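You operate a simulated robot arm through the tools that you are given. There is no shell and no other tool.

Carry out the task below with a simulated robot arm. There is one attempt and no reset: what you move stays moved.

Task
Dip the grey long plaster die in melted wax to its line.
Fine: let the coat set undented, stand it back on the drip mat, end with the dip pot off and shut. Set down upright: what you pick out.
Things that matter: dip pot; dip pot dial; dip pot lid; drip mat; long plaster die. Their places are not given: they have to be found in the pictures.

It is judged by the outcome, as a careful person would: the job done as asked, and still so three seconds after it is handed in. It fails if anything else is knocked over, pushed out of place, dropped, spilled or broken.

Robot
A 7-joint arm with a two-finger parallel gripper, fixed in place. Base frame: the origin is on the floor under the middle of its stand, x ahead of it, y to its left, z up; the work surface is at about z = 760. Readings come in mm, degrees, newtons and seconds.
It reaches about 1372 mm from its shoulder. Its first joint turns from -149.0 to 149.0 degrees. Payload 3.43 kg.
Tool frame: the origin (TCP) lies between the finger pads and is the grasp point; the fingertips stand 30 mm ahead of it; z points along the fingers, y is the line along which they close. Largest opening 94 mm; finger width 28, thickness 10; the body of the gripper, 50 by 96 mm, starts 55 mm behind the TCP.
Orientation is that of the tool frame in the base frame, as a unit quaternion [x, y, z, w]. With the fingers straight down and closing along the base's y, the tool's x points along the base's -x, its y along +y and its z along -z.

Tools
- The arm moves only by the tool step_arm. Its argument "motion" is a list of rows, each a list of 7 numbers: the opening, from 0 (shut) to 1 (fully open), then the shift along the tool's x, y, z in mm, then the turn, a rotation vector about the tool's x, y, z in rad. In form: [[grip, x, y, z, ax, ay, az], ...]. A call has 1 to 20 rows; each row is the pose to reach, as a shift and turn from the pose commanded when the call began, along the tool's axes at that moment. Each row takes 0.2 s and may step no farther than 50 mm and 8.6 degrees from the row before; otherwise, or with a gripper value out of range, the whole call is refused. Where a pose cannot be reached the arm comes as near as it can. A force on the tool above 40 N (or 10 N above the force at the start of the call, whichever is more), or a blocked arm, ends the call early, and 0.2 s more pass. Each finger travels about 45 mm/s and halts on what it meets, pressing with about 36 N; the grip force reading is that of the motor and also rises with nothing between the fingers. The clock runs only during rows and for 0.2 s after the last one: add rows that repeat a pose to give the fingers time. The reply holds the time, the measured pose of the TCP, the force on the tool along the base axes, the opening and the grip force, in the units named above and with some noise, with the torque about the TCP (base axes, N m) and any sound that the robot's microphone picked up.
- Cameras (640 x 400 px; columns grow to the right, rows downward): "scene" is fixed at [219.5, -652.9, 1407.2]; the picture's right is [0.98, -0.21, 0.00], its down [-0.07, -0.34, -0.94] and it looks along [0.19, 0.92, -0.35] (base axes); focal length 313 px, centre (320, 200). "wrist" rides on the gripper at [76, 14, -102] in the tool frame; the picture's right is [-0.18, 0.98, 0.00], its down [-0.75, -0.14, -0.64] and it looks along [-0.63, -0.12, 0.77] (tool axes); focal length 243 px, centre (320, 200).
- camera(camera): a new picture of that camera. It takes no simulated time.
- pixel_to_xyz(camera, pixels): there is no depth. For up to 12 entries [column, row, z] of the newest picture of that camera ("zoom" is the newest enlarged one), the place [x, y] in the base frame at which the ray of that pixel passes the height z, good to about 3 mm. It takes no simulated time.
- zoom(camera, box): a new picture of the part [left, top, right, bottom] of that camera's present view, enlarged. It takes no simulated time.
- hand_in(): hands the job in; it is judged then, once.

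Unless the task says otherwise, let go and move clear before handing in.

The tools are called after "Request:" by a JSON object that holds its "name" and its "arguments". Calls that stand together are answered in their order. step_arm: Moves the arm, as the interface text tells. Its arguments: {"type":"object","properties":{"motion":{"type":"array"}},"required":["motion"]} The other tools are called the same way: camera (camera) takes a picture; pixel_to_xyz (camera, pixels) gives the place at which the rays of pixels pass given heights; zoom (camera, box) takes an enlarged picture of a part of a camera's view; hand_in () hands the job in.

At the start:

```text
clock: 0.0
position: [636.7, 754.4, 1152.9]
tool_rot: [0.0, 1.0, 0.0, 0.0]
ft_force: [1.4, -0.1, -0.6]
wrist_torque: [0.01, -0.01, 0.03]
finger_gap: 93.9
gripper_force: 0.0
```

scene: 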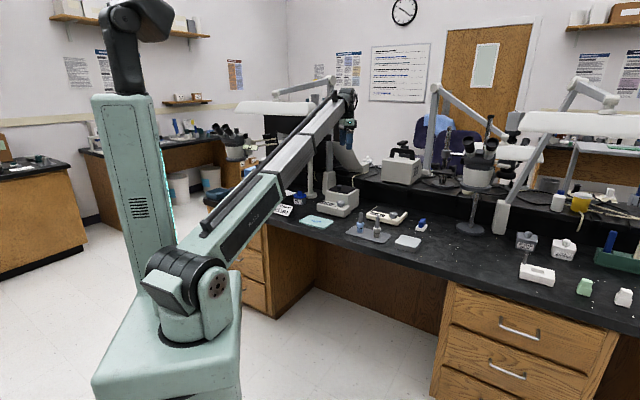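
wrist: 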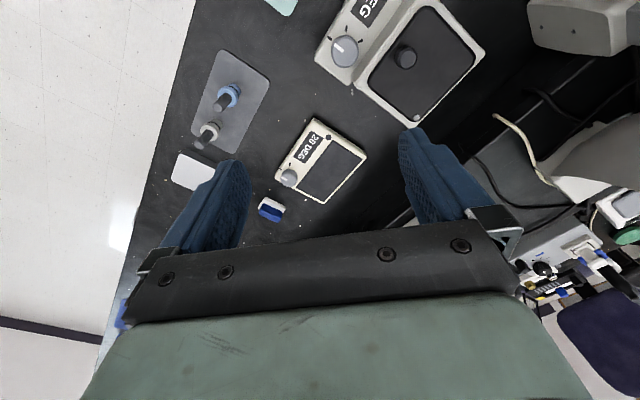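

The wrist picture shows a mat with two dies (about px 228,95 and 208,132), a pot with a dial and dark lid (px 345,50 / 430,60), and a smaller heated plate with a dial (px 320,160). I'll zoom in on these for detail.

Request:
{"name": "zoom", "arguments": {"camera": "scene", "box": [260, 160, 440, 272]}}

Request:
{"name": "zoom", "arguments": {"camera": "wrist", "box": [150, 0, 510, 225]}}

```text
3.56 times, centred on (350, 216) of scene
```

zoom: 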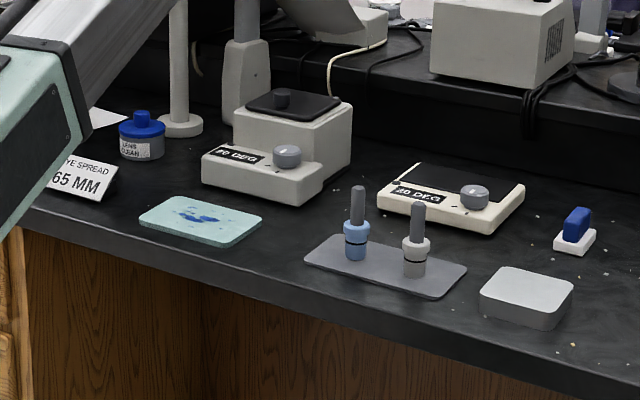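

```text
1.78 times, centred on (330, 112) of wrist
```

zoom: 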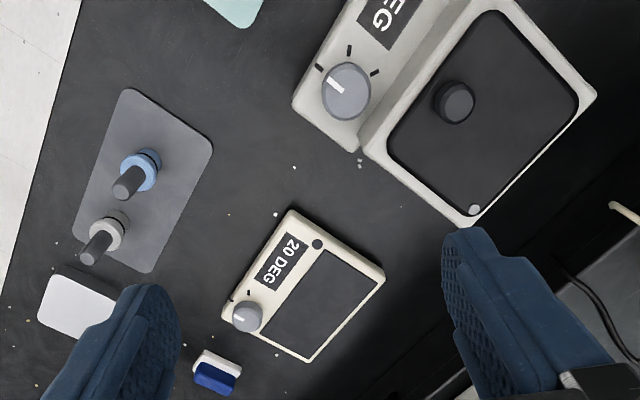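

The zoomed views show a grey and a blue die on a grey mat, a larger pot with a dark lid and knob, and a 20 DEG device as a likely decoy. I'll locate the key points at plausible heights.

Request:
{"name": "pixel_to_xyz", "arguments": {"camera": "wrist", "pixels": [[212, 130, 760], [205, 135, 800], [200, 143, 840], [232, 90, 780], [345, 51, 800], [405, 57, 860], [375, 95, 840], [418, 117, 840], [475, 50, 840], [425, 8, 840], [317, 55, 780], [222, 50, 760]]}}

Request:
{"name": "pixel_to_xyz", "arguments": {"camera": "scene", "pixels": [[376, 237, 762], [376.5, 219, 840], [360, 231, 762], [360, 213, 840], [340, 190, 840], [340, 187, 860], [341, 204, 800], [393, 214, 790], [345, 227, 760], [391, 237, 760], [380, 244, 760], [356, 226, 760]]}}

```text
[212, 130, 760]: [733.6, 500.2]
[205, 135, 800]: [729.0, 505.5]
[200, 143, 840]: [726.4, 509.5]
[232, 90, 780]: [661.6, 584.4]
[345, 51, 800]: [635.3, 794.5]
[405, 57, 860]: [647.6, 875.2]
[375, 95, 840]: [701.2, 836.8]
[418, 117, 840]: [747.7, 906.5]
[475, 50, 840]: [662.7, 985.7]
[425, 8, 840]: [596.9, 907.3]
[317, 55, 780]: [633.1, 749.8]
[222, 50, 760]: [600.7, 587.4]
```

```text
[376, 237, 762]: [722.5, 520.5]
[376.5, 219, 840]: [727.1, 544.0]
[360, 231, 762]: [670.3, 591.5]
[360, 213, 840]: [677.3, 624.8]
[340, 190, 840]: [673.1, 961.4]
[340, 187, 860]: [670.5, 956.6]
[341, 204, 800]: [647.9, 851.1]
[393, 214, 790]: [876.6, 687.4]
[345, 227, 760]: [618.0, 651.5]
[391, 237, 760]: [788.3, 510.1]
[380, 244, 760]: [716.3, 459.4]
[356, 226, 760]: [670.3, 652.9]
```

Both views agree: the grey die is near (728, 505), the blue die near (665, 590), and the pot near (660, 890). I'll shift back in x and sideways to get a closer look at the pot's dial and lid.

Request:
{"name": "step_arm", "arguments": {"motion": [[1, 40, 20, 5, 0, 0, 0], [1, 80, 40, 10, 0, 0, 0], [1, 120, 60, 15, 0, 0, 0], [1, 150, 80, 20, 0, 0, 0]]}}

Request:
{"name": "camera", "arguments": {"camera": "wrist"}}

Request:
{"name": "camera", "arguments": {"camera": "scene"}}

```text
clock: 0.6
position: [585.5, 778.8, 1149.0]
tool_rot: [0.002, 1.0, -0.002, 0.003]
ft_force: [11.9, -9.6, 1.5]
wrist_torque: [1.15, 1.47, 0.54]
finger_gap: 94.0
gripper_force: 0.1
stopped in row 2: the force on the tool passed its limit at 60 N (the readings are from after the stop); the commanded pose is now the measured one
```

```text
taken
```

wrist: 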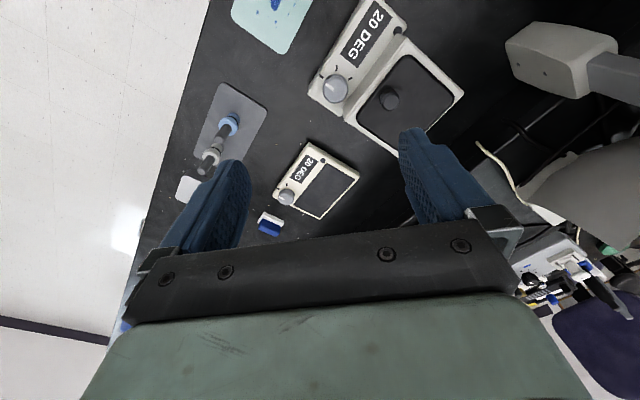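

```text
taken
```

scene: 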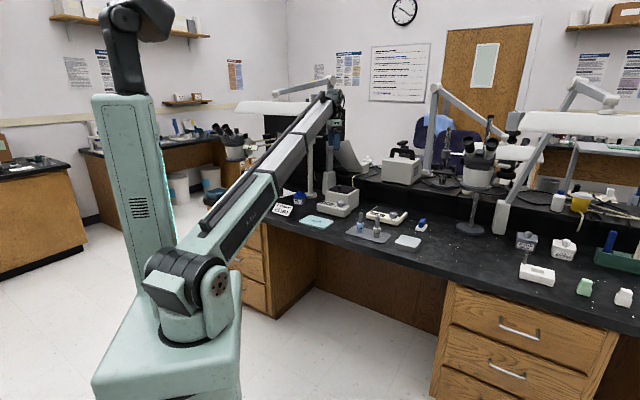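

The call stopped on contact (60 N). The residual force and torque put the touch on the gripper body about 120 mm above the TCP, towards -x/+y, which is probably the lamp arm near scene px (325,90). I'll back off the way I came and check the lamp.

Request:
{"name": "step_arm", "arguments": {"motion": [[1, -25, -20, 0, 0, 0, 0], [1, -50, -50, 0, 0, 0, 0], [1, -50, -90, 0, 0, 0, 0]]}}

Request:
{"name": "zoom", "arguments": {"camera": "scene", "box": [230, 60, 410, 172]}}

Request:
{"name": "zoom", "arguments": {"camera": "scene", "box": [260, 160, 440, 272]}}

Request:
{"name": "zoom", "arguments": {"camera": "wrist", "box": [150, 0, 510, 225]}}

```text
clock: 1.4
position: [632.6, 690.8, 1149.5]
tool_rot: [0.001, 1.0, -0.001, 0.003]
ft_force: [-0.2, 0.1, -0.3]
wrist_torque: [-0.05, -0.03, -0.01]
finger_gap: 93.6
gripper_force: 0.0
```

```text
3.56 times, centred on (320, 116) of scene
```

zoom: 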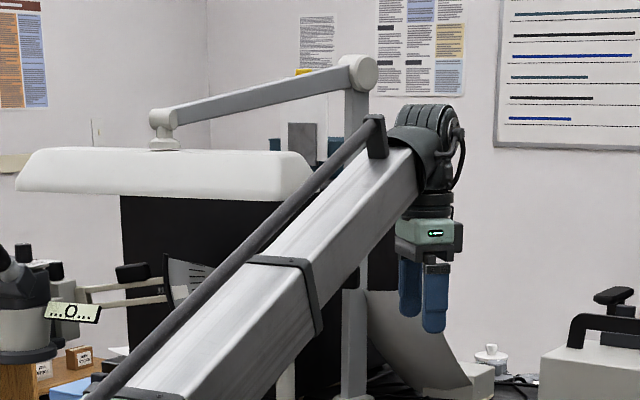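

```text
3.56 times, centred on (350, 216) of scene
```

zoom: 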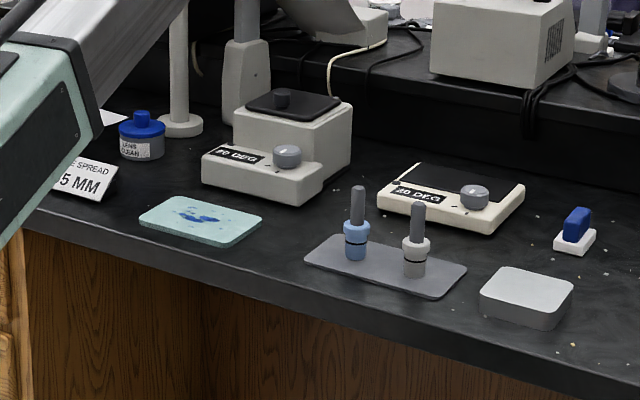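

```text
1.78 times, centred on (330, 112) of wrist
```

zoom: 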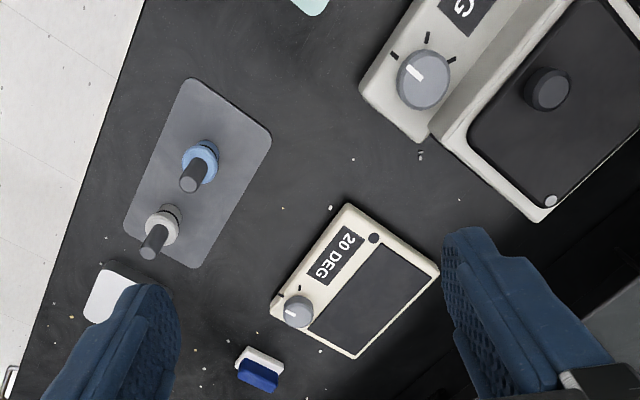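

No contact now, and the lamp looks undisturbed. I'll locate the posts' bases and the lamp's height so I can avoid them, plus the dial, lid knob and light in the current wrist view.

Request:
{"name": "pixel_to_xyz", "arguments": {"camera": "scene", "pixels": [[310, 197, 760], [330, 193, 760], [331, 80, 1270], [310, 107, 1270], [238, 107, 1270], [275, 92, 1300], [329, 170, 850]]}}

Request:
{"name": "camera", "arguments": {"camera": "wrist"}}

```text
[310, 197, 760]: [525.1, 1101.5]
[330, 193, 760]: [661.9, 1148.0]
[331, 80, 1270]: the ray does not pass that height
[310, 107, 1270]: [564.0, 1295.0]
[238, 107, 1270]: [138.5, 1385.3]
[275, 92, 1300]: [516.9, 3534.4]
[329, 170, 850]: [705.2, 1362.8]
```

```text
taken
```

wrist: 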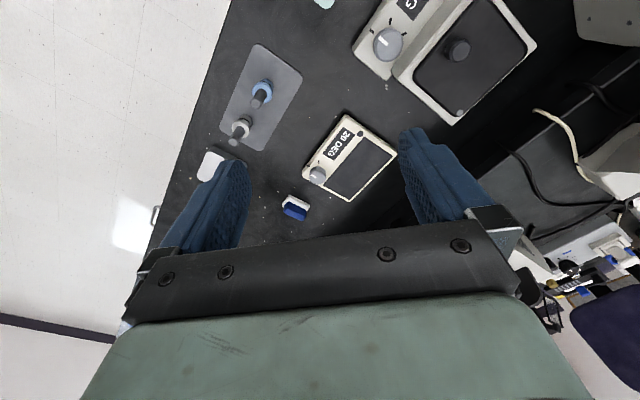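

The torque put the contact point exactly at the wrist camera body, so the lamp hood starts around x≲505, z≳1265. I'll descend first and stay low, then approach the pot for a closer view of the dial.

Request:
{"name": "step_arm", "arguments": {"motion": [[1, 0, 0, 40, 0, 0, 0], [1, 0, 0, 80, 0, 0, 0], [1, 0, 0, 120, 0, 0, 0], [1, 0, 0, 160, 0, 0, 0], [1, 0, 0, 190, 0, 0, 0]]}}

Request:
{"name": "camera", "arguments": {"camera": "wrist"}}

Request:
{"name": "camera", "arguments": {"camera": "scene"}}

```text
clock: 2.5
position: [633.1, 687.0, 960.2]
tool_rot: [0.003, 1.0, -0.001, 0.002]
ft_force: [-0.4, -0.7, 0.0]
wrist_torque: [0.02, -0.04, 0.03]
finger_gap: 93.9
gripper_force: 0.0
```

```text
taken
```

wrist: 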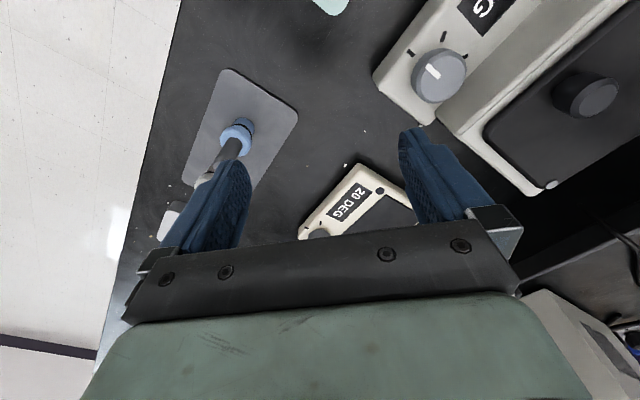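

```text
taken
```

scene: 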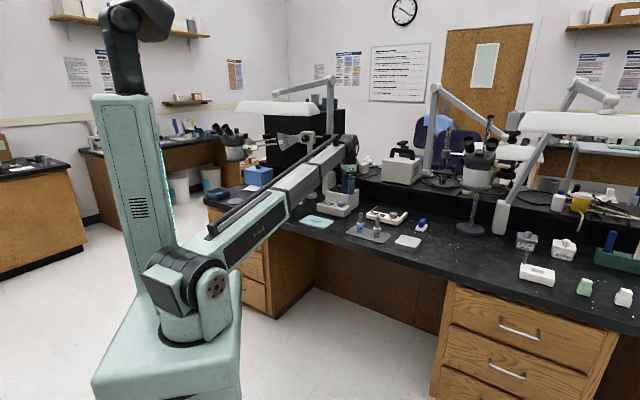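

The descent was clean; the dial is now visible at wrist px (438,75). I'll zoom in on the dial and pot, and on the dies and mat from the scene camera.

Request:
{"name": "zoom", "arguments": {"camera": "wrist", "box": [360, 0, 600, 150]}}

Request:
{"name": "zoom", "arguments": {"camera": "scene", "box": [335, 185, 431, 245]}}

Request:
{"name": "zoom", "arguments": {"camera": "scene", "box": [265, 175, 361, 235]}}

```text
2.67 times, centred on (480, 75) of wrist
```

zoom: 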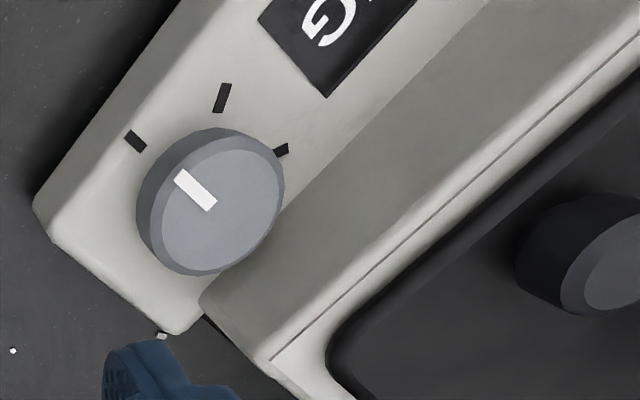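

```text
6.67 times, centred on (383, 215) of scene
```

zoom: 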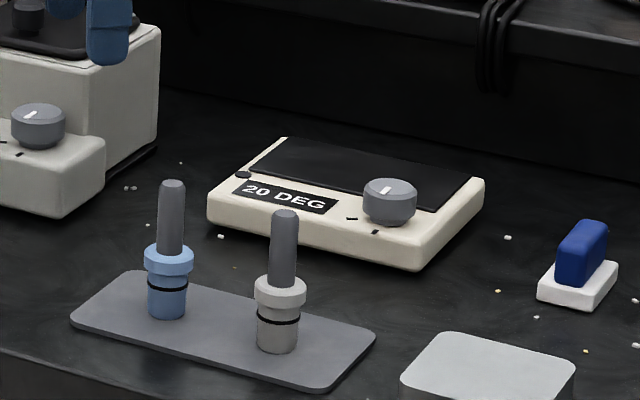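

```text
6.67 times, centred on (313, 205) of scene
```

zoom: 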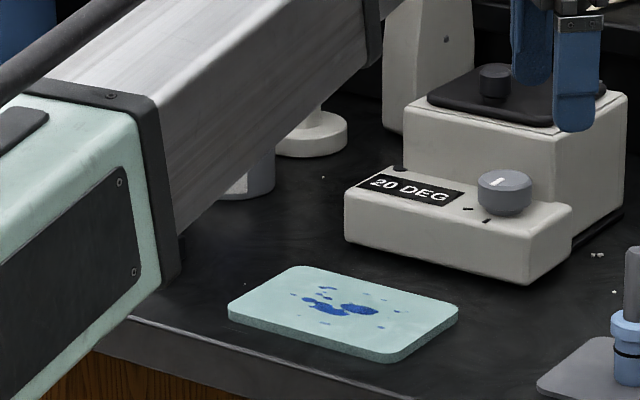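

The panel reads "20 DEG" (cold), the dial pointer is aimed at the first of three ticks, and the grey die has a black line below its collar. I'll triangulate the dial, lid knob and die from both cameras.

Request:
{"name": "pixel_to_xyz", "arguments": {"camera": "wrist", "pixels": [[439.5, 75, 780], [439.5, 75, 800], [439.5, 75, 820], [439.5, 75, 840], [410.6, 52.5, 800], [443, 36.4, 800], [465.4, 56.3, 800], [600, 97, 860], [600, 97, 880], [571, 95, 850], [375, 77, 800], [423, 123, 790]]}}

Request:
{"name": "pixel_to_xyz", "arguments": {"camera": "scene", "pixels": [[340.75, 202.3, 780], [340.75, 202.3, 800], [340.75, 202.3, 820], [340.75, 202.3, 840], [339.2, 185.8, 860], [339.2, 185.8, 880], [376.6, 237.0, 763], [376.6, 237.0, 765], [377.7, 217, 820], [377.7, 217, 840], [360, 232, 763], [361, 212.5, 840]]}}

```text
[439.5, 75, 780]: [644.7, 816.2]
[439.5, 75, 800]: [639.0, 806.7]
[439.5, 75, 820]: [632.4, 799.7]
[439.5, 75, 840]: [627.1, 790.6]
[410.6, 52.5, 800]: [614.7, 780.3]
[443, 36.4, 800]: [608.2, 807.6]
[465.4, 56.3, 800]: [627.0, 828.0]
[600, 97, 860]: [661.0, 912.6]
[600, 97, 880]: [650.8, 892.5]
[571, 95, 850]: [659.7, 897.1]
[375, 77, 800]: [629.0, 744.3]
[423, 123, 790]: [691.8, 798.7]
```

```text
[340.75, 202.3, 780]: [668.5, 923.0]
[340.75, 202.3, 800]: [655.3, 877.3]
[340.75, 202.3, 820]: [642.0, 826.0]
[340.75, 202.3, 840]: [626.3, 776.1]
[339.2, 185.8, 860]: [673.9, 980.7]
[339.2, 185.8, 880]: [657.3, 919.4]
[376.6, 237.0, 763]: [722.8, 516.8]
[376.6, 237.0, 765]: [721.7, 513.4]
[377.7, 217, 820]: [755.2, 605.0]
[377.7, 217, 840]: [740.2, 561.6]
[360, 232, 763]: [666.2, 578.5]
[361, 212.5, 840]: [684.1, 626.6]
```

Triangulation puts the dial's top at about (631,796,831) and the lid knob top at about (649,888,888). The pot is turned so its front faces the robot base. Before touching it, I'll read the signs and posters for any instructions.

Request:
{"name": "zoom", "arguments": {"camera": "scene", "box": [300, 20, 460, 120]}}

Request:
{"name": "zoom", "arguments": {"camera": "scene", "box": [490, 220, 640, 314]}}

Request:
{"name": "zoom", "arguments": {"camera": "wrist", "box": [160, 60, 320, 160]}}

```text
4.00 times, centred on (380, 70) of scene
```

zoom: 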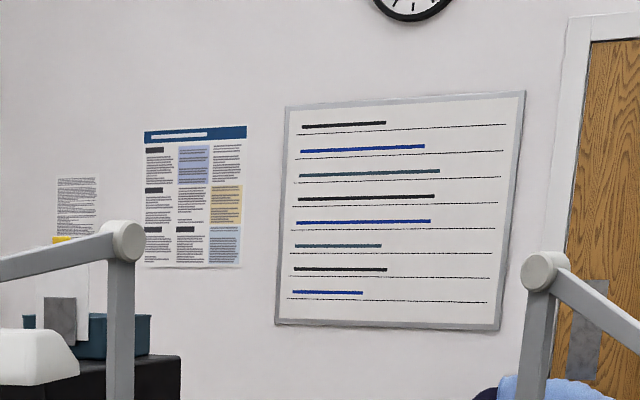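

```text
4.26 times, centred on (565, 267) of scene
```

zoom: 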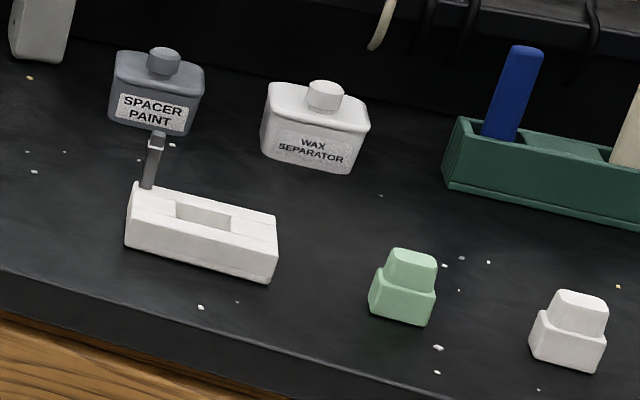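

```text
4.00 times, centred on (240, 110) of wrist
```

zoom: 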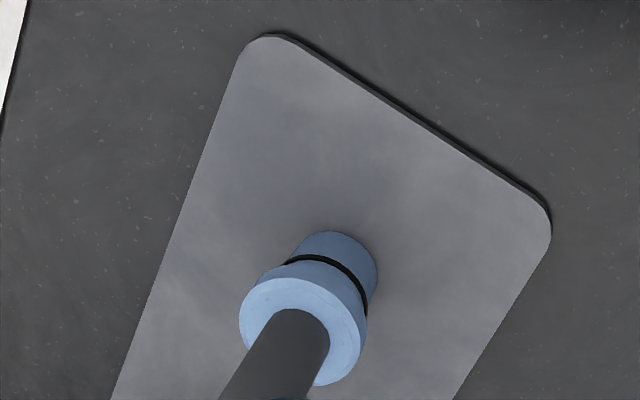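

No instructions there, so the display and dial are my guide. I'll move above the dial with the closing axis turned so that a ~60° clockwise twist stays clear of the pot's wall, then look closely.

Request:
{"name": "step_arm", "arguments": {"motion": [[1, 0, 12, 3, 0, 0, -0.138], [1, 0, 24, 6, 0, 0, -0.276], [1, 0, 36, 9, 0, 0, -0.414], [1, 1, 48, 12, 0, 0, -0.552], [1, 1, 60, 15, 0, 0, -0.69], [1, 1, 72, 18, 0, 0, -0.828], [1, 2, 84, 20, 0, 0, -0.966], [1, 2, 96, 20, 0, 0, -1.104], [1, 2, 109, 20, 0, 0, -1.24]]}}

Request:
{"name": "camera", "arguments": {"camera": "wrist"}}

Request:
{"name": "camera", "arguments": {"camera": "scene"}}

```text
clock: 4.5
position: [634.2, 798.7, 939.9]
tool_rot: [-0.58, 0.815, -0.003, 0.0]
ft_force: [-0.8, 0.1, -0.4]
wrist_torque: [-0.02, 0.01, 0.01]
finger_gap: 93.7
gripper_force: 0.0
```

```text
taken
```

wrist: 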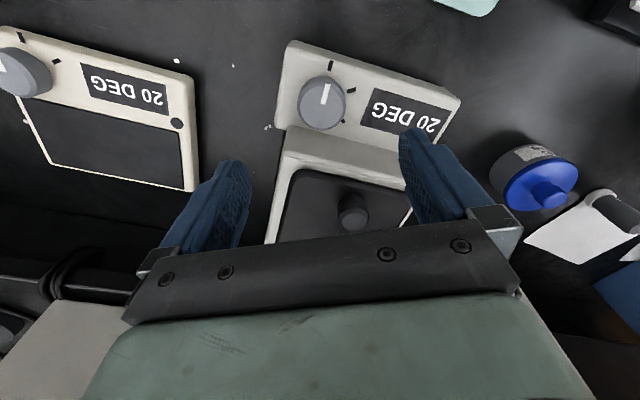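

```text
taken
```

scene: 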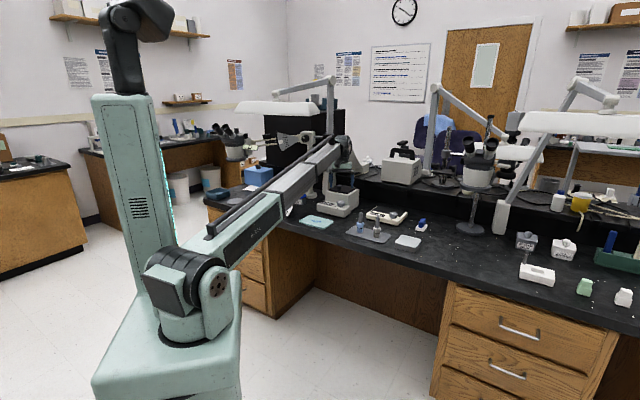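

The rotated view now shows the pot squarely: dial at px (322,102), display "20 DEG" (upside down), lid knob at (352,210). I'll zoom in on the dial.

Request:
{"name": "zoom", "arguments": {"camera": "wrist", "box": [260, 30, 480, 168]}}

Request:
{"name": "pixel_to_xyz", "arguments": {"camera": "wrist", "pixels": [[329, 66, 808], [352, 92, 808], [347, 118, 808], [323, 98, 832], [352, 212, 888], [286, 45, 805], [459, 98, 805], [277, 127, 805], [286, 145, 860], [266, 240, 860], [155, 100, 790], [20, 65, 800]]}}

```text
2.90 times, centred on (370, 99) of wrist
```

zoom: 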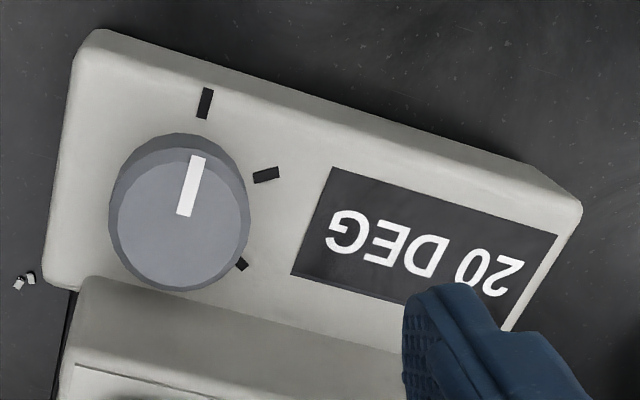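

```text
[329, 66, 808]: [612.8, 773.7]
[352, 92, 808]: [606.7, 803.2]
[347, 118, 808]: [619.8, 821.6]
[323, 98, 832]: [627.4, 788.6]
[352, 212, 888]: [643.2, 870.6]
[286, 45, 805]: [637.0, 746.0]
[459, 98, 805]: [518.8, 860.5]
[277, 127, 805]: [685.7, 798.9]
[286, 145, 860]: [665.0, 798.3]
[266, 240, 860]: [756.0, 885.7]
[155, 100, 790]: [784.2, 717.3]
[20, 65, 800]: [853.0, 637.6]
```

The pointer (zoom 184,215→199,157) aims at the first tick (205,103); the other ticks lie clockwise as seen from above. I'll measure the knob's diameter and its clearance from the pot wall before gripping.

Request:
{"name": "pixel_to_xyz", "arguments": {"camera": "wrist", "pixels": [[323.1, 105.2, 832], [300.7, 104, 832], [345.5, 101, 832], [322, 80, 832], [321, 129, 832], [324, 134, 808], [291, 127, 808], [390, 148, 808], [338, 235, 864], [414, 230, 864], [300, 170, 864], [405, 195, 864]]}}

Request:
{"name": "zoom", "arguments": {"camera": "scene", "box": [300, 175, 396, 235]}}

```text
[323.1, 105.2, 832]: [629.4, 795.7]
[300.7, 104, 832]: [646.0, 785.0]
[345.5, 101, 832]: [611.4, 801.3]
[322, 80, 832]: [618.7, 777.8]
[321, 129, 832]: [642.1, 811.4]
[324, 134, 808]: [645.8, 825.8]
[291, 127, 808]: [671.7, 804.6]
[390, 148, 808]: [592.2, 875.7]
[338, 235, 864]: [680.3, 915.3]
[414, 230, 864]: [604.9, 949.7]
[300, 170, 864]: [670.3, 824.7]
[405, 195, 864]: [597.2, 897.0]
```

```text
6.67 times, centred on (348, 205) of scene
```

zoom: 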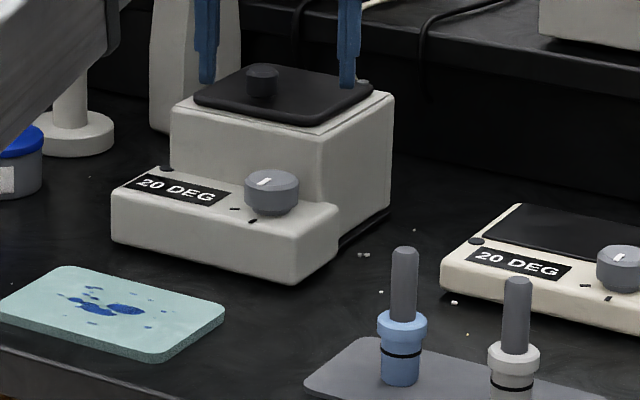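

The knob is about 40 mm wide at (629.5, 795), and the pot wall is 34 mm behind its centre. I'll pin down the panel height by matching tick 1 in both views.

Request:
{"name": "pixel_to_xyz", "arguments": {"camera": "scene", "pixels": [[337.8, 208.15, 800], [337.8, 208.15, 808], [337.8, 208.15, 816], [335.0, 206.2, 808], [335.0, 206.2, 816], [340.8, 203, 832], [339.3, 185.6, 880], [339.3, 185.6, 890]]}}

Request:
{"name": "pixel_to_xyz", "arguments": {"camera": "wrist", "pixels": [[330.5, 65.5, 800], [330.5, 65.5, 808], [330.5, 65.5, 816], [351.7, 90, 808], [351.7, 90, 816], [343, 121.5, 816], [352, 196, 888], [352, 212, 888], [370, 212, 888], [337, 212, 888]]}}

```text
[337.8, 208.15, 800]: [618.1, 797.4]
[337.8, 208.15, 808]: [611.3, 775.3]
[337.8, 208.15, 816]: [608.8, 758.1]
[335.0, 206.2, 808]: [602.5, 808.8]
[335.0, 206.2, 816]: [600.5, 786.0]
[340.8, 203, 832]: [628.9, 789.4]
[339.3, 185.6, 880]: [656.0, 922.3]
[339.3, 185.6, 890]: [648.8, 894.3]
```

```text
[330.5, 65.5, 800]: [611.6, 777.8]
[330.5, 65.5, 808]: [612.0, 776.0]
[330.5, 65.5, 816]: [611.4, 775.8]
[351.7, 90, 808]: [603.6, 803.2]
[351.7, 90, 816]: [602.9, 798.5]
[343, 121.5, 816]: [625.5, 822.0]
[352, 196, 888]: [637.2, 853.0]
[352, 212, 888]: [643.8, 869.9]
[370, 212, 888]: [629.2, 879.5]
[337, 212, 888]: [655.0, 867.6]
```

The panel is at z≈809 and the knob top at z≈831, with ticks about 62° apart. I'll lower to just above the knob with a 54 mm opening, turning about 7° more for symmetry, and verify centring.

Request:
{"name": "step_arm", "arguments": {"motion": [[0.8, 2, 1, 20, 0, 0, -0.05], [0.65, 4, 2, 40, 0, 0, -0.12], [0.575, 5.5, 3, 60, 0, 0, -0.12], [0.575, 5.5, 3, 70, 0, 0, -0.12], [0.575, 5.5, 3, 70, 0, 0, -0.12]]}}

Request:
{"name": "camera", "arguments": {"camera": "wrist"}}

Request:
{"name": "zoom", "arguments": {"camera": "scene", "box": [300, 150, 396, 210]}}

```text
clock: 5.8
position: [629.7, 793.0, 869.5]
tool_rot: [-0.627, 0.779, -0.002, 0.001]
ft_force: [-0.1, 0.1, 0.2]
wrist_torque: [0.04, 0.0, 0.0]
finger_gap: 54.3
gripper_force: 0.1
```

```text
taken
```

wrist: 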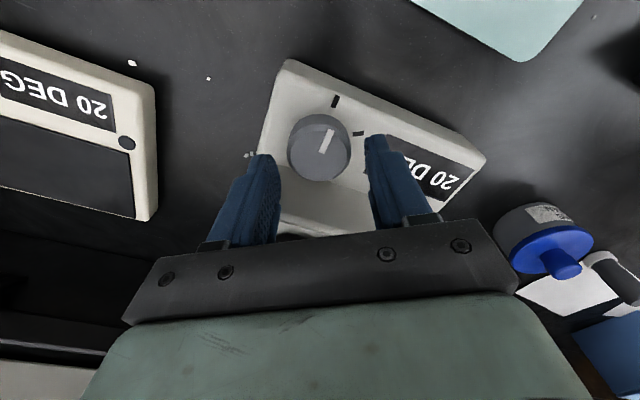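

```text
6.67 times, centred on (348, 180) of scene
```

zoom: 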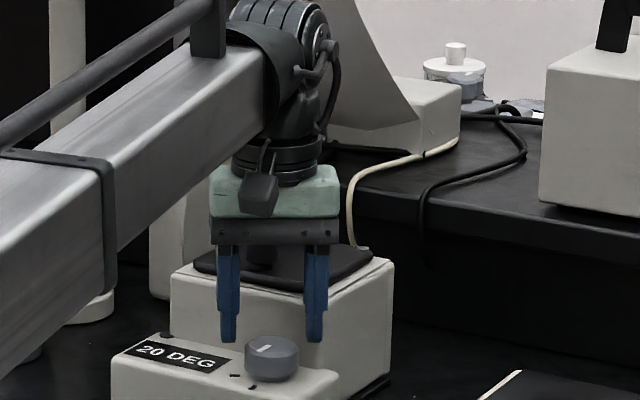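

The knob shows at wrist px (320,148), between the fingers. I'll measure its centre precisely at its top height.

Request:
{"name": "zoom", "arguments": {"camera": "wrist", "box": [240, 80, 400, 180]}}

Request:
{"name": "pixel_to_xyz", "arguments": {"camera": "wrist", "pixels": [[320, 153, 831], [289, 150, 831], [350, 150, 831], [319, 122, 831], [319, 181, 831], [320, 151, 831]]}}

```text
4.00 times, centred on (320, 130) of wrist
```

zoom: 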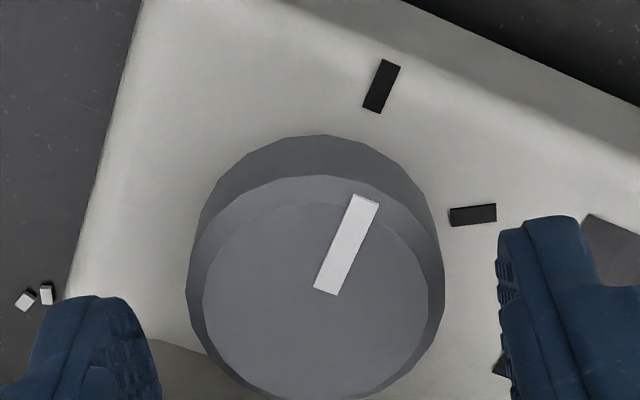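

```text
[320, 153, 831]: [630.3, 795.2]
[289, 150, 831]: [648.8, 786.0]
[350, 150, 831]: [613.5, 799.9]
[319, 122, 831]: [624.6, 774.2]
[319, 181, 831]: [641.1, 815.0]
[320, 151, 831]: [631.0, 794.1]
```

The knob centre is about 1 mm along tool -y and 2.5 mm along tool -x from the TCP. I'll correct this, lower so the fingertips straddle the knob, and close gently.

Request:
{"name": "step_arm", "arguments": {"motion": [[0.575, -2.5, -1, 8, 0, 0, 0], [0.575, -2.5, -1, 17, 0, 0, 0], [0.575, -2.5, -1, 25, 0, 0, 0], [0.575, -2.5, -1, 25, 0, 0, 0]]}}

Request:
{"name": "camera", "arguments": {"camera": "wrist"}}

```text
clock: 6.3
position: [631.5, 794.7, 865.9]
tool_rot: [-0.627, 0.779, -0.003, 0.004]
ft_force: [-5.0, -6.3, 16.5]
wrist_torque: [-0.02, -0.48, -0.19]
finger_gap: 52.6
gripper_force: 0.1
stopped in row 2: the force on the tool passed its limit at 50 N (the readings are from after the stop); the commanded pose is now the measured one
```

```text
taken
```

wrist: 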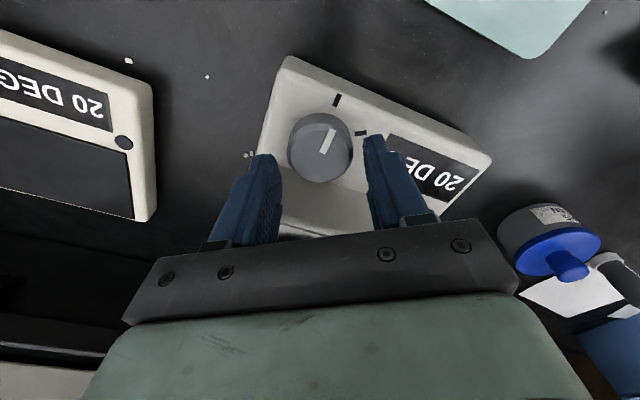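

Contact stopped the descent. The torque places it at the outer corner of the left-image finger, near (669,803,836), so the pot's box corner is closer or lower there than I thought. I'll raise slightly and check the box's corner geometry.

Request:
{"name": "step_arm", "arguments": {"motion": [[0.575, 0, 0, -8, 0, 0, 0], [0.575, 0, 0, -15, 0, 0, 0]]}}

Request:
{"name": "zoom", "arguments": {"camera": "wrist", "box": [200, 90, 440, 240]}}

Request:
{"name": "zoom", "arguments": {"camera": "scene", "box": [310, 170, 374, 210]}}

Request:
{"name": "pixel_to_xyz", "arguments": {"camera": "scene", "pixels": [[348.1, 195, 830], [348.1, 195, 840], [348.1, 195, 850], [348.1, 195, 860]]}}

```text
clock: 6.9
position: [631.4, 797.0, 878.6]
tool_rot: [-0.626, 0.78, -0.002, 0.001]
ft_force: [-7.8, -13.5, -14.1]
wrist_torque: [-0.38, 0.73, -0.51]
finger_gap: 51.0
gripper_force: 0.1
```

```text
2.67 times, centred on (320, 165) of wrist
```

zoom: 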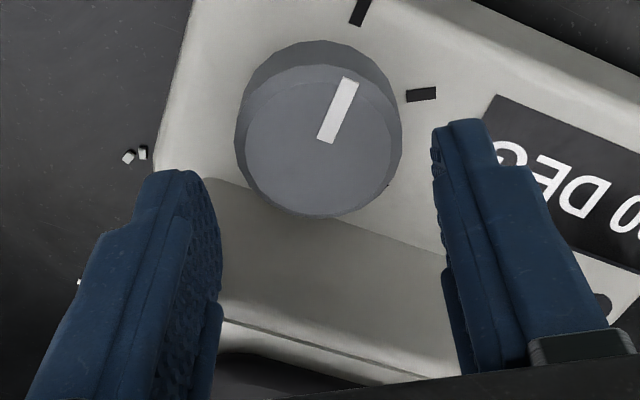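

```text
10.00 times, centred on (342, 190) of scene
```

zoom: 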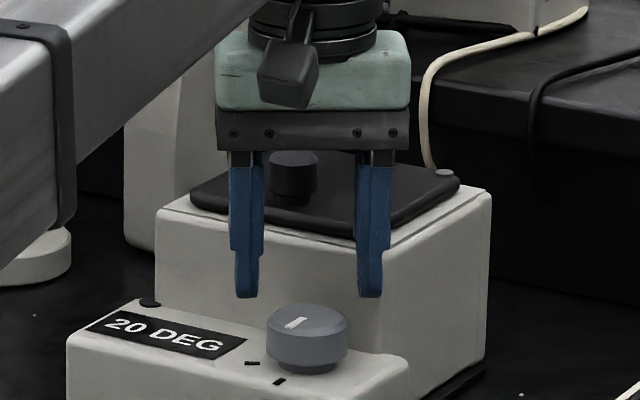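

```text
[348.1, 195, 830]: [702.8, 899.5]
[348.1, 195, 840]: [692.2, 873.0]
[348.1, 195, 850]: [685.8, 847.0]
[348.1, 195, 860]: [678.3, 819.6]
```

After raising, the finger still shows a side load from the box wall, friction-like. I'll ease forward away from the wall, then rise, and re-approach with the closing axis parallel to the wall.

Request:
{"name": "step_arm", "arguments": {"motion": [[0.575, 3, 1.5, 0, 0, 0, 0], [0.575, 6, 3, 0, 0, 0, 0], [0.575, 6, 3, -15, 0, 0, 0], [0.575, 6, 3, -30, 0, 0, 0]]}}

Request:
{"name": "camera", "arguments": {"camera": "wrist"}}

Request:
{"name": "zoom", "arguments": {"camera": "scene", "box": [310, 170, 374, 210]}}

```text
clock: 7.9
position: [627.3, 792.4, 909.0]
tool_rot: [-0.627, 0.779, -0.004, 0.004]
ft_force: [0.1, -0.1, -0.1]
wrist_torque: [0.03, 0.03, -0.03]
finger_gap: 54.0
gripper_force: 0.1
```

```text
taken
```

wrist: 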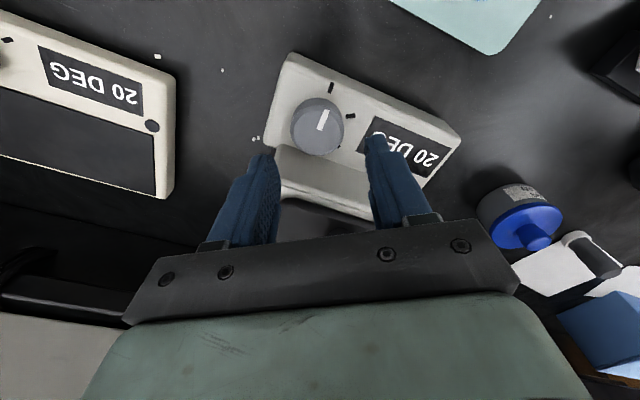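

```text
10.00 times, centred on (342, 190) of scene
```

zoom: 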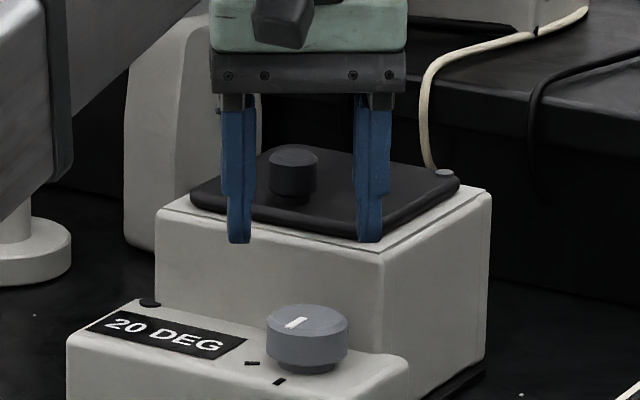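

All forces are zero again and the pot hasn't shifted (dial still at zoom (307,320)). I'll measure the wall line and box top in this clearer view.

Request:
{"name": "zoom", "arguments": {"camera": "wrist", "box": [240, 40, 480, 190]}}

Request:
{"name": "pixel_to_xyz", "arguments": {"camera": "scene", "pixels": [[348, 196.2, 850], [348, 196.2, 856], [325.7, 191, 850], [325.7, 191, 856], [358.8, 189.2, 856], [347.3, 205.5, 809], [339.3, 185.8, 888]]}}

```text
2.67 times, centred on (360, 115) of wrist
```

zoom: 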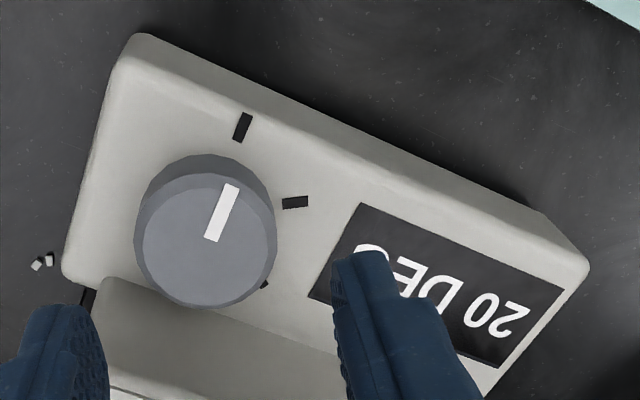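

```text
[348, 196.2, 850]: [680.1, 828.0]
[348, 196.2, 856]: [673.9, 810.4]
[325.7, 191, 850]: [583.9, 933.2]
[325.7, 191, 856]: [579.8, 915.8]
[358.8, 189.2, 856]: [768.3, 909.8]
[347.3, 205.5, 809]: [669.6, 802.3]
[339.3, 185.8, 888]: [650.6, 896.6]
```

The wall is roughly 33 mm behind the knob centre. I'll get the exact wall direction from two points on its base line in this view.

Request:
{"name": "pixel_to_xyz", "arguments": {"camera": "wrist", "pixels": [[281, 145, 809], [364, 172, 809], [303, 151.5, 809], [291, 61, 806], [459, 137, 806], [317.5, 129.5, 831], [291.5, 127, 831], [343.5, 124, 831], [331, 87.5, 809], [350.5, 115.7, 809], [339.5, 147, 809]]}}

```text
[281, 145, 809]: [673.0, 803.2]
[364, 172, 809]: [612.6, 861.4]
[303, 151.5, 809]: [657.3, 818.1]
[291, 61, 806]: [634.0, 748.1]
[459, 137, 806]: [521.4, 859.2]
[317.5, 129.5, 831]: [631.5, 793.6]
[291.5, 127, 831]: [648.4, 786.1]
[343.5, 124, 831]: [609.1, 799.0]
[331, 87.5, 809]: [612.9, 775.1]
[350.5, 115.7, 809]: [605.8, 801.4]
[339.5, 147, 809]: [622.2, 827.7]
```

The wall runs at 135.7° (base yaw), is 34.9 mm behind the knob centre, and ticks are 60° apart at 227°, 166° and 106°. I'll set the closing axis at ~161°, narrow to 50 mm, shift 2 mm to the front, and come down to just above the knob.

Request:
{"name": "step_arm", "arguments": {"motion": [[0.532, -1, -1.2, 10, 0, 0, 0.06], [0.532, -2, -2.3, 25, 0, 0, 0.12], [0.532, -2, -2.3, 38, 0, 0, 0.12], [0.532, -2, -2.3, 42, 0, 0, 0.12], [0.532, -2, -2.3, 42, 0, 0, 0.12]]}}

Request:
{"name": "zoom", "arguments": {"camera": "wrist", "box": [220, 90, 420, 215]}}

```text
clock: 9.1
position: [629.9, 792.5, 866.8]
tool_rot: [-0.579, 0.816, -0.003, 0.003]
ft_force: [0.3, -1.0, 0.3]
wrist_torque: [-0.03, -0.01, -0.02]
finger_gap: 49.8
gripper_force: 0.0
```

```text
3.20 times, centred on (320, 152) of wrist
```

zoom: 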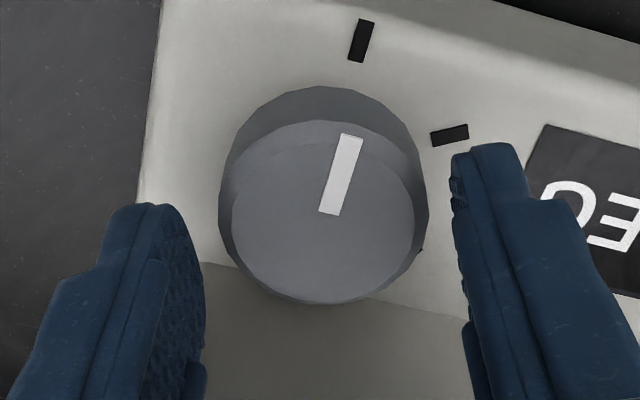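

The knob (zoom centre 323,212) sits midway between the fingertips (≈190 and 452), with no contact. Descending 20 mm to straddle it, then checking.

Request:
{"name": "step_arm", "arguments": {"motion": [[0.532, 0, 0, 5, 0, 0, 0], [0.532, 0, 0, 10, 0, 0, 0], [0.532, 0, 0, 15, 0, 0, 0], [0.532, 0, 0, 20, 0, 0, 0], [0.532, 0, 0, 20, 0, 0, 0]]}}

Request:
{"name": "zoom", "arguments": {"camera": "wrist", "box": [220, 90, 420, 215]}}

```text
clock: 10.3
position: [629.4, 793.9, 846.5]
tool_rot: [-0.578, 0.816, -0.003, 0.003]
ft_force: [-0.8, -0.4, 0.3]
wrist_torque: [0.01, 0.03, 0.01]
finger_gap: 50.0
gripper_force: 0.1
```

```text
3.20 times, centred on (320, 152) of wrist
```

zoom: 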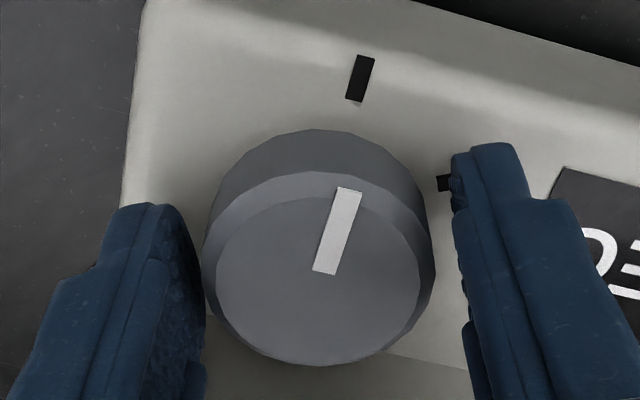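

The fingers straddle the knob with zero force. Closing on it.

Request:
{"name": "step_arm", "arguments": {"motion": [[0.48, 0, 0, 0, 0, 0, 0], [0.44, 0, 0, 0, 0, 0, 0], [0.4, 0, 0, 0, 0, 0, 0], [0.38, 0, 0, 0, 0, 0, 0]]}}

```text
clock: 11.3
position: [630.8, 792.2, 846.9]
tool_rot: [-0.579, 0.815, -0.003, 0.003]
ft_force: [6.0, -0.8, -0.6]
wrist_torque: [0.14, 0.47, -0.02]
finger_gap: 41.6
gripper_force: 45.0
```

The knob is gripped (gap 41.6 mm, 45 N). Now I turn it 60° clockwise from above, about the knob's own axis.

Request:
{"name": "step_arm", "arguments": {"motion": [[0.38, 0, 0.29, 0, 0, 0, 0.131], [0.38, -0.07, 0.57, 0, 0, 0, 0.262], [0.38, -0.17, 0.84, 0, 0, 0, 0.393], [0.38, -0.3, 1.1, 0, 0, 0, 0.524], [0.38, -0.46, 1.34, 0, 0, 0, 0.655], [0.38, -0.65, 1.56, 0, 0, 0, 0.786], [0.38, -0.86, 1.75, 0, 0, 0, 0.917], [0.38, -1.1, 1.9, 0, 0, 0, 1.048], [0.38, -1.1, 1.9, 0, 0, 0, 1.048]]}}

Request:
{"name": "camera", "arguments": {"camera": "wrist"}}

Request:
{"name": "zoom", "arguments": {"camera": "scene", "box": [310, 170, 374, 210]}}

```text
clock: 13.3
position: [630.4, 793.9, 846.0]
tool_rot: [-0.091, 0.996, -0.001, 0.006]
ft_force: [9.4, -5.4, 2.0]
wrist_torque: [0.28, 0.04, -0.02]
finger_gap: 41.6
gripper_force: 45.6
```

```text
taken
```

wrist: 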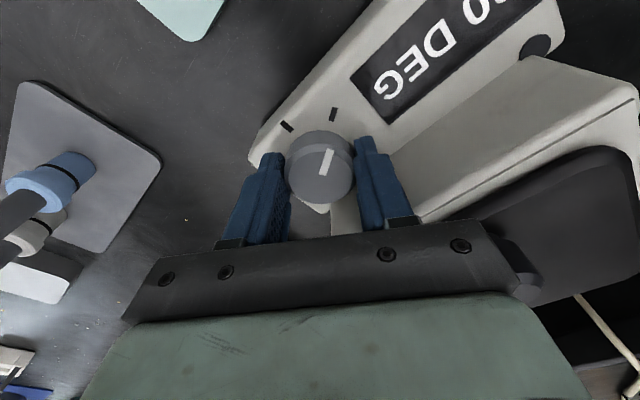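

```text
10.00 times, centred on (342, 190) of scene
```

zoom: 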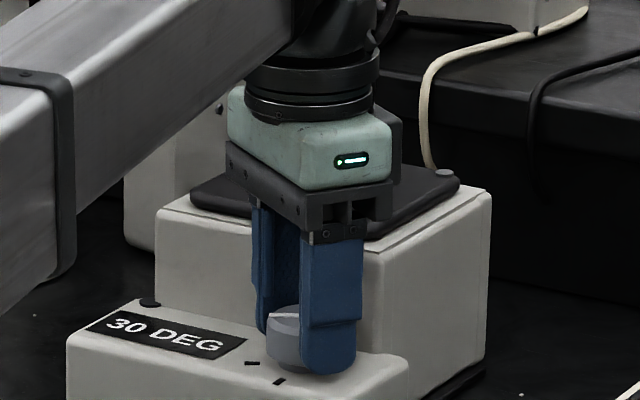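

The pointer now aims at tick 2 (px 328,160 → 333,112), and the display already reads 30 DEG, so it's heating. I'll open slightly and lift off.

Request:
{"name": "step_arm", "arguments": {"motion": [[0.44, 0, 0, 0, 0, 0, 0], [0.5, 0, 0, 0, 0, 0, 0], [0.5, 0, 0, 0, 0, 0, 0], [0.5, 0, 0, -10, 0, 0, 0], [0.5, 0, 0, -20, 0, 0, 0], [0.5, 0, 0, -40, 0, 0, 0], [0.5, 0, 0, -64, 0, 0, 0]]}}

Request:
{"name": "camera", "arguments": {"camera": "wrist"}}

Request:
{"name": "zoom", "arguments": {"camera": "scene", "box": [310, 170, 374, 210]}}

```text
clock: 14.9
position: [629.5, 795.7, 911.6]
tool_rot: [-0.094, 0.996, 0.0, 0.005]
ft_force: [-0.9, 0.6, 0.3]
wrist_torque: [0.0, 0.01, -0.01]
finger_gap: 46.9
gripper_force: 0.0
```

```text
taken
```

wrist: 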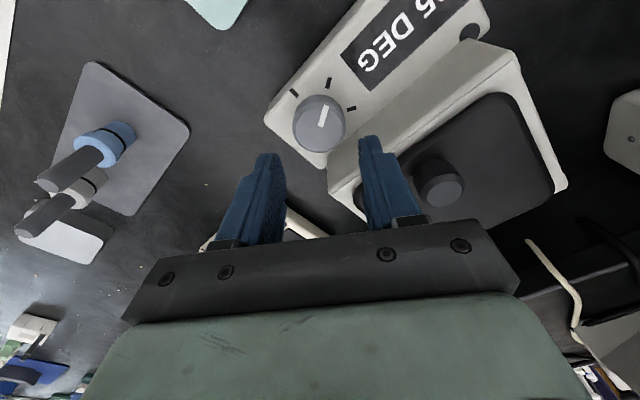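

```text
10.00 times, centred on (342, 190) of scene
```

zoom: 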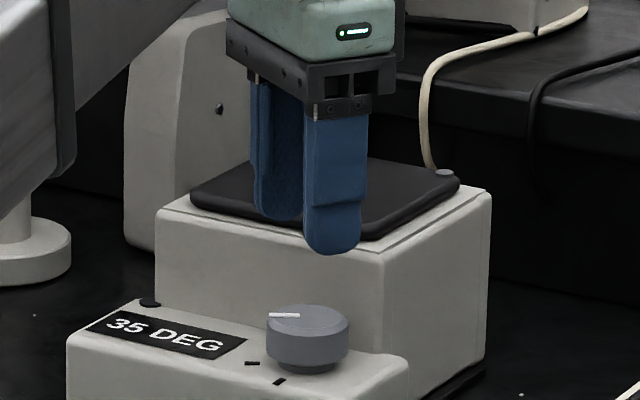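

The dial now points to tick 2 and the display reads 35 DEG and rising. While it heats, I'll prepare to remove the lid, so I zoom in on the lid and its knob.

Request:
{"name": "zoom", "arguments": {"camera": "wrist", "box": [320, 60, 600, 235]}}

Request:
{"name": "pixel_to_xyz", "arguments": {"camera": "wrist", "pixels": [[446, 189, 888], [446, 189, 884], [446, 189, 880], [425, 170, 865], [515, 97, 865], [555, 190, 865], [500, 40, 858], [565, 185, 858], [330, 165, 858]]}}

Request:
{"name": "pixel_to_xyz", "arguments": {"camera": "scene", "pixels": [[339.3, 185.6, 882], [339.3, 185.6, 886], [329, 189.5, 862], [346, 193.5, 862], [356, 188.5, 862], [354.3, 187.3, 864]]}}

```text
2.29 times, centred on (460, 148) of wrist
```

zoom: 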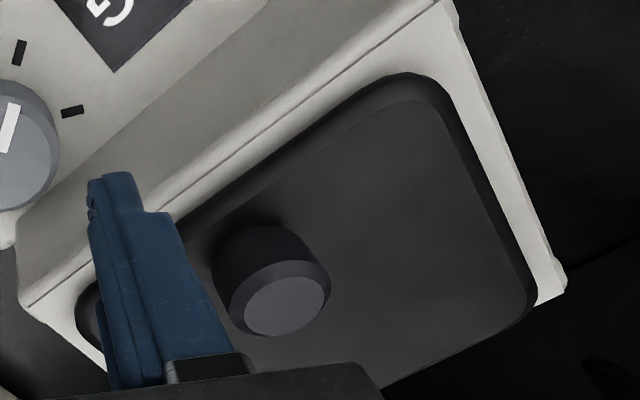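

```text
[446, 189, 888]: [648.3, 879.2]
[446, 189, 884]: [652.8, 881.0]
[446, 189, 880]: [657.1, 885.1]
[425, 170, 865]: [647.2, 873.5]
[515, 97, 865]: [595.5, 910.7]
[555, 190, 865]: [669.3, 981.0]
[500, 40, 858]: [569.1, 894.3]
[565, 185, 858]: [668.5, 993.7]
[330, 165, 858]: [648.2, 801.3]
```

```text
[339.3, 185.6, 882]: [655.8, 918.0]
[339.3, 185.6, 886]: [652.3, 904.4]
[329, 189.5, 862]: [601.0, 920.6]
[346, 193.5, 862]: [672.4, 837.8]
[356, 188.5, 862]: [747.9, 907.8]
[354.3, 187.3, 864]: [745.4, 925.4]
```

The lid's knob is off-centre, and there's a small round piece at the lid's far corner that might be a pivot. Before pulling on anything I'll move above the lid to inspect that corner.

Request:
{"name": "step_arm", "arguments": {"motion": [[0.5, 0, 0, -25, 0, 0, 0], [0.5, -8, 7, -45, 0, 0, -0.12], [0.5, -18, 15, -60, 0, 0, -0.24], [0.5, -27, 22, -73, 0, 0, -0.36], [0.5, -36, 29, -73, 0, 0, -0.49], [0.5, -44.6, 36.4, -73, 0, 0, -0.61], [0.5, -44.6, 36.4, -73, 0, 0, -0.61]]}}

Request:
{"name": "camera", "arguments": {"camera": "wrist"}}

Request:
{"name": "zoom", "arguments": {"camera": "scene", "box": [310, 170, 374, 210]}}

```text
clock: 16.5
position: [666.7, 838.2, 984.4]
tool_rot: [-0.388, 0.922, -0.002, 0.004]
ft_force: [0.1, -0.4, 0.1]
wrist_torque: [-0.02, 0.04, 0.0]
finger_gap: 47.3
gripper_force: 0.0
```

```text
taken
```

wrist: 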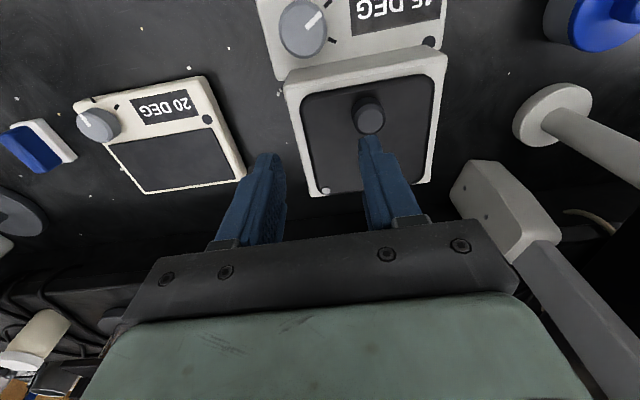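

```text
10.00 times, centred on (342, 190) of scene
```

zoom: 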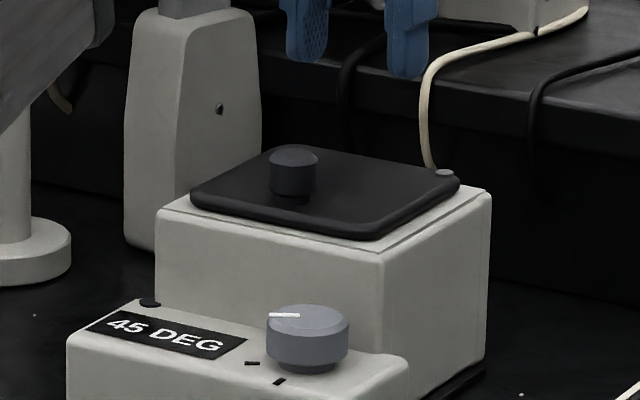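

The display reads 45 DEG; the lid is fully visible at px (365,135) with the small disc at (325,190). I'll zoom in on it.

Request:
{"name": "zoom", "arguments": {"camera": "wrist", "box": [270, 30, 470, 155]}}

Request:
{"name": "zoom", "arguments": {"camera": "wrist", "box": [280, 130, 380, 205]}}

Request:
{"name": "pixel_to_xyz", "arguments": {"camera": "wrist", "pixels": [[325, 190, 864], [305, 95, 864], [434, 78, 864], [422, 183, 864], [318, 192, 864], [370, 118, 893], [370, 121, 893], [286, 88, 858], [446, 52, 858]]}}

```text
3.20 times, centred on (370, 92) of wrist
```

zoom: 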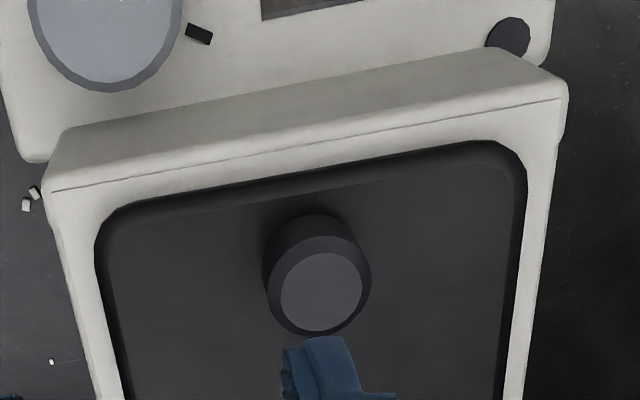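

```text
5.33 times, centred on (330, 168) of wrist
```

zoom: 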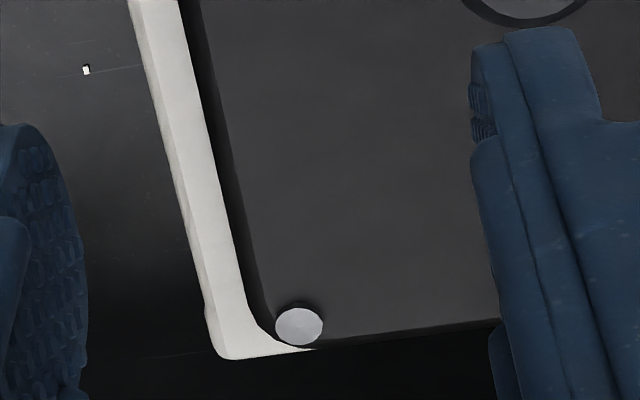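

```text
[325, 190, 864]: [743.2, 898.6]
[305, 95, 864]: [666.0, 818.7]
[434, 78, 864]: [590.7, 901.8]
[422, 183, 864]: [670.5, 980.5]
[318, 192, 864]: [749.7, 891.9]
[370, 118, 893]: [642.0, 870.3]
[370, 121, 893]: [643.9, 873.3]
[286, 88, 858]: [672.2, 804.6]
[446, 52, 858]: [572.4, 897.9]
```

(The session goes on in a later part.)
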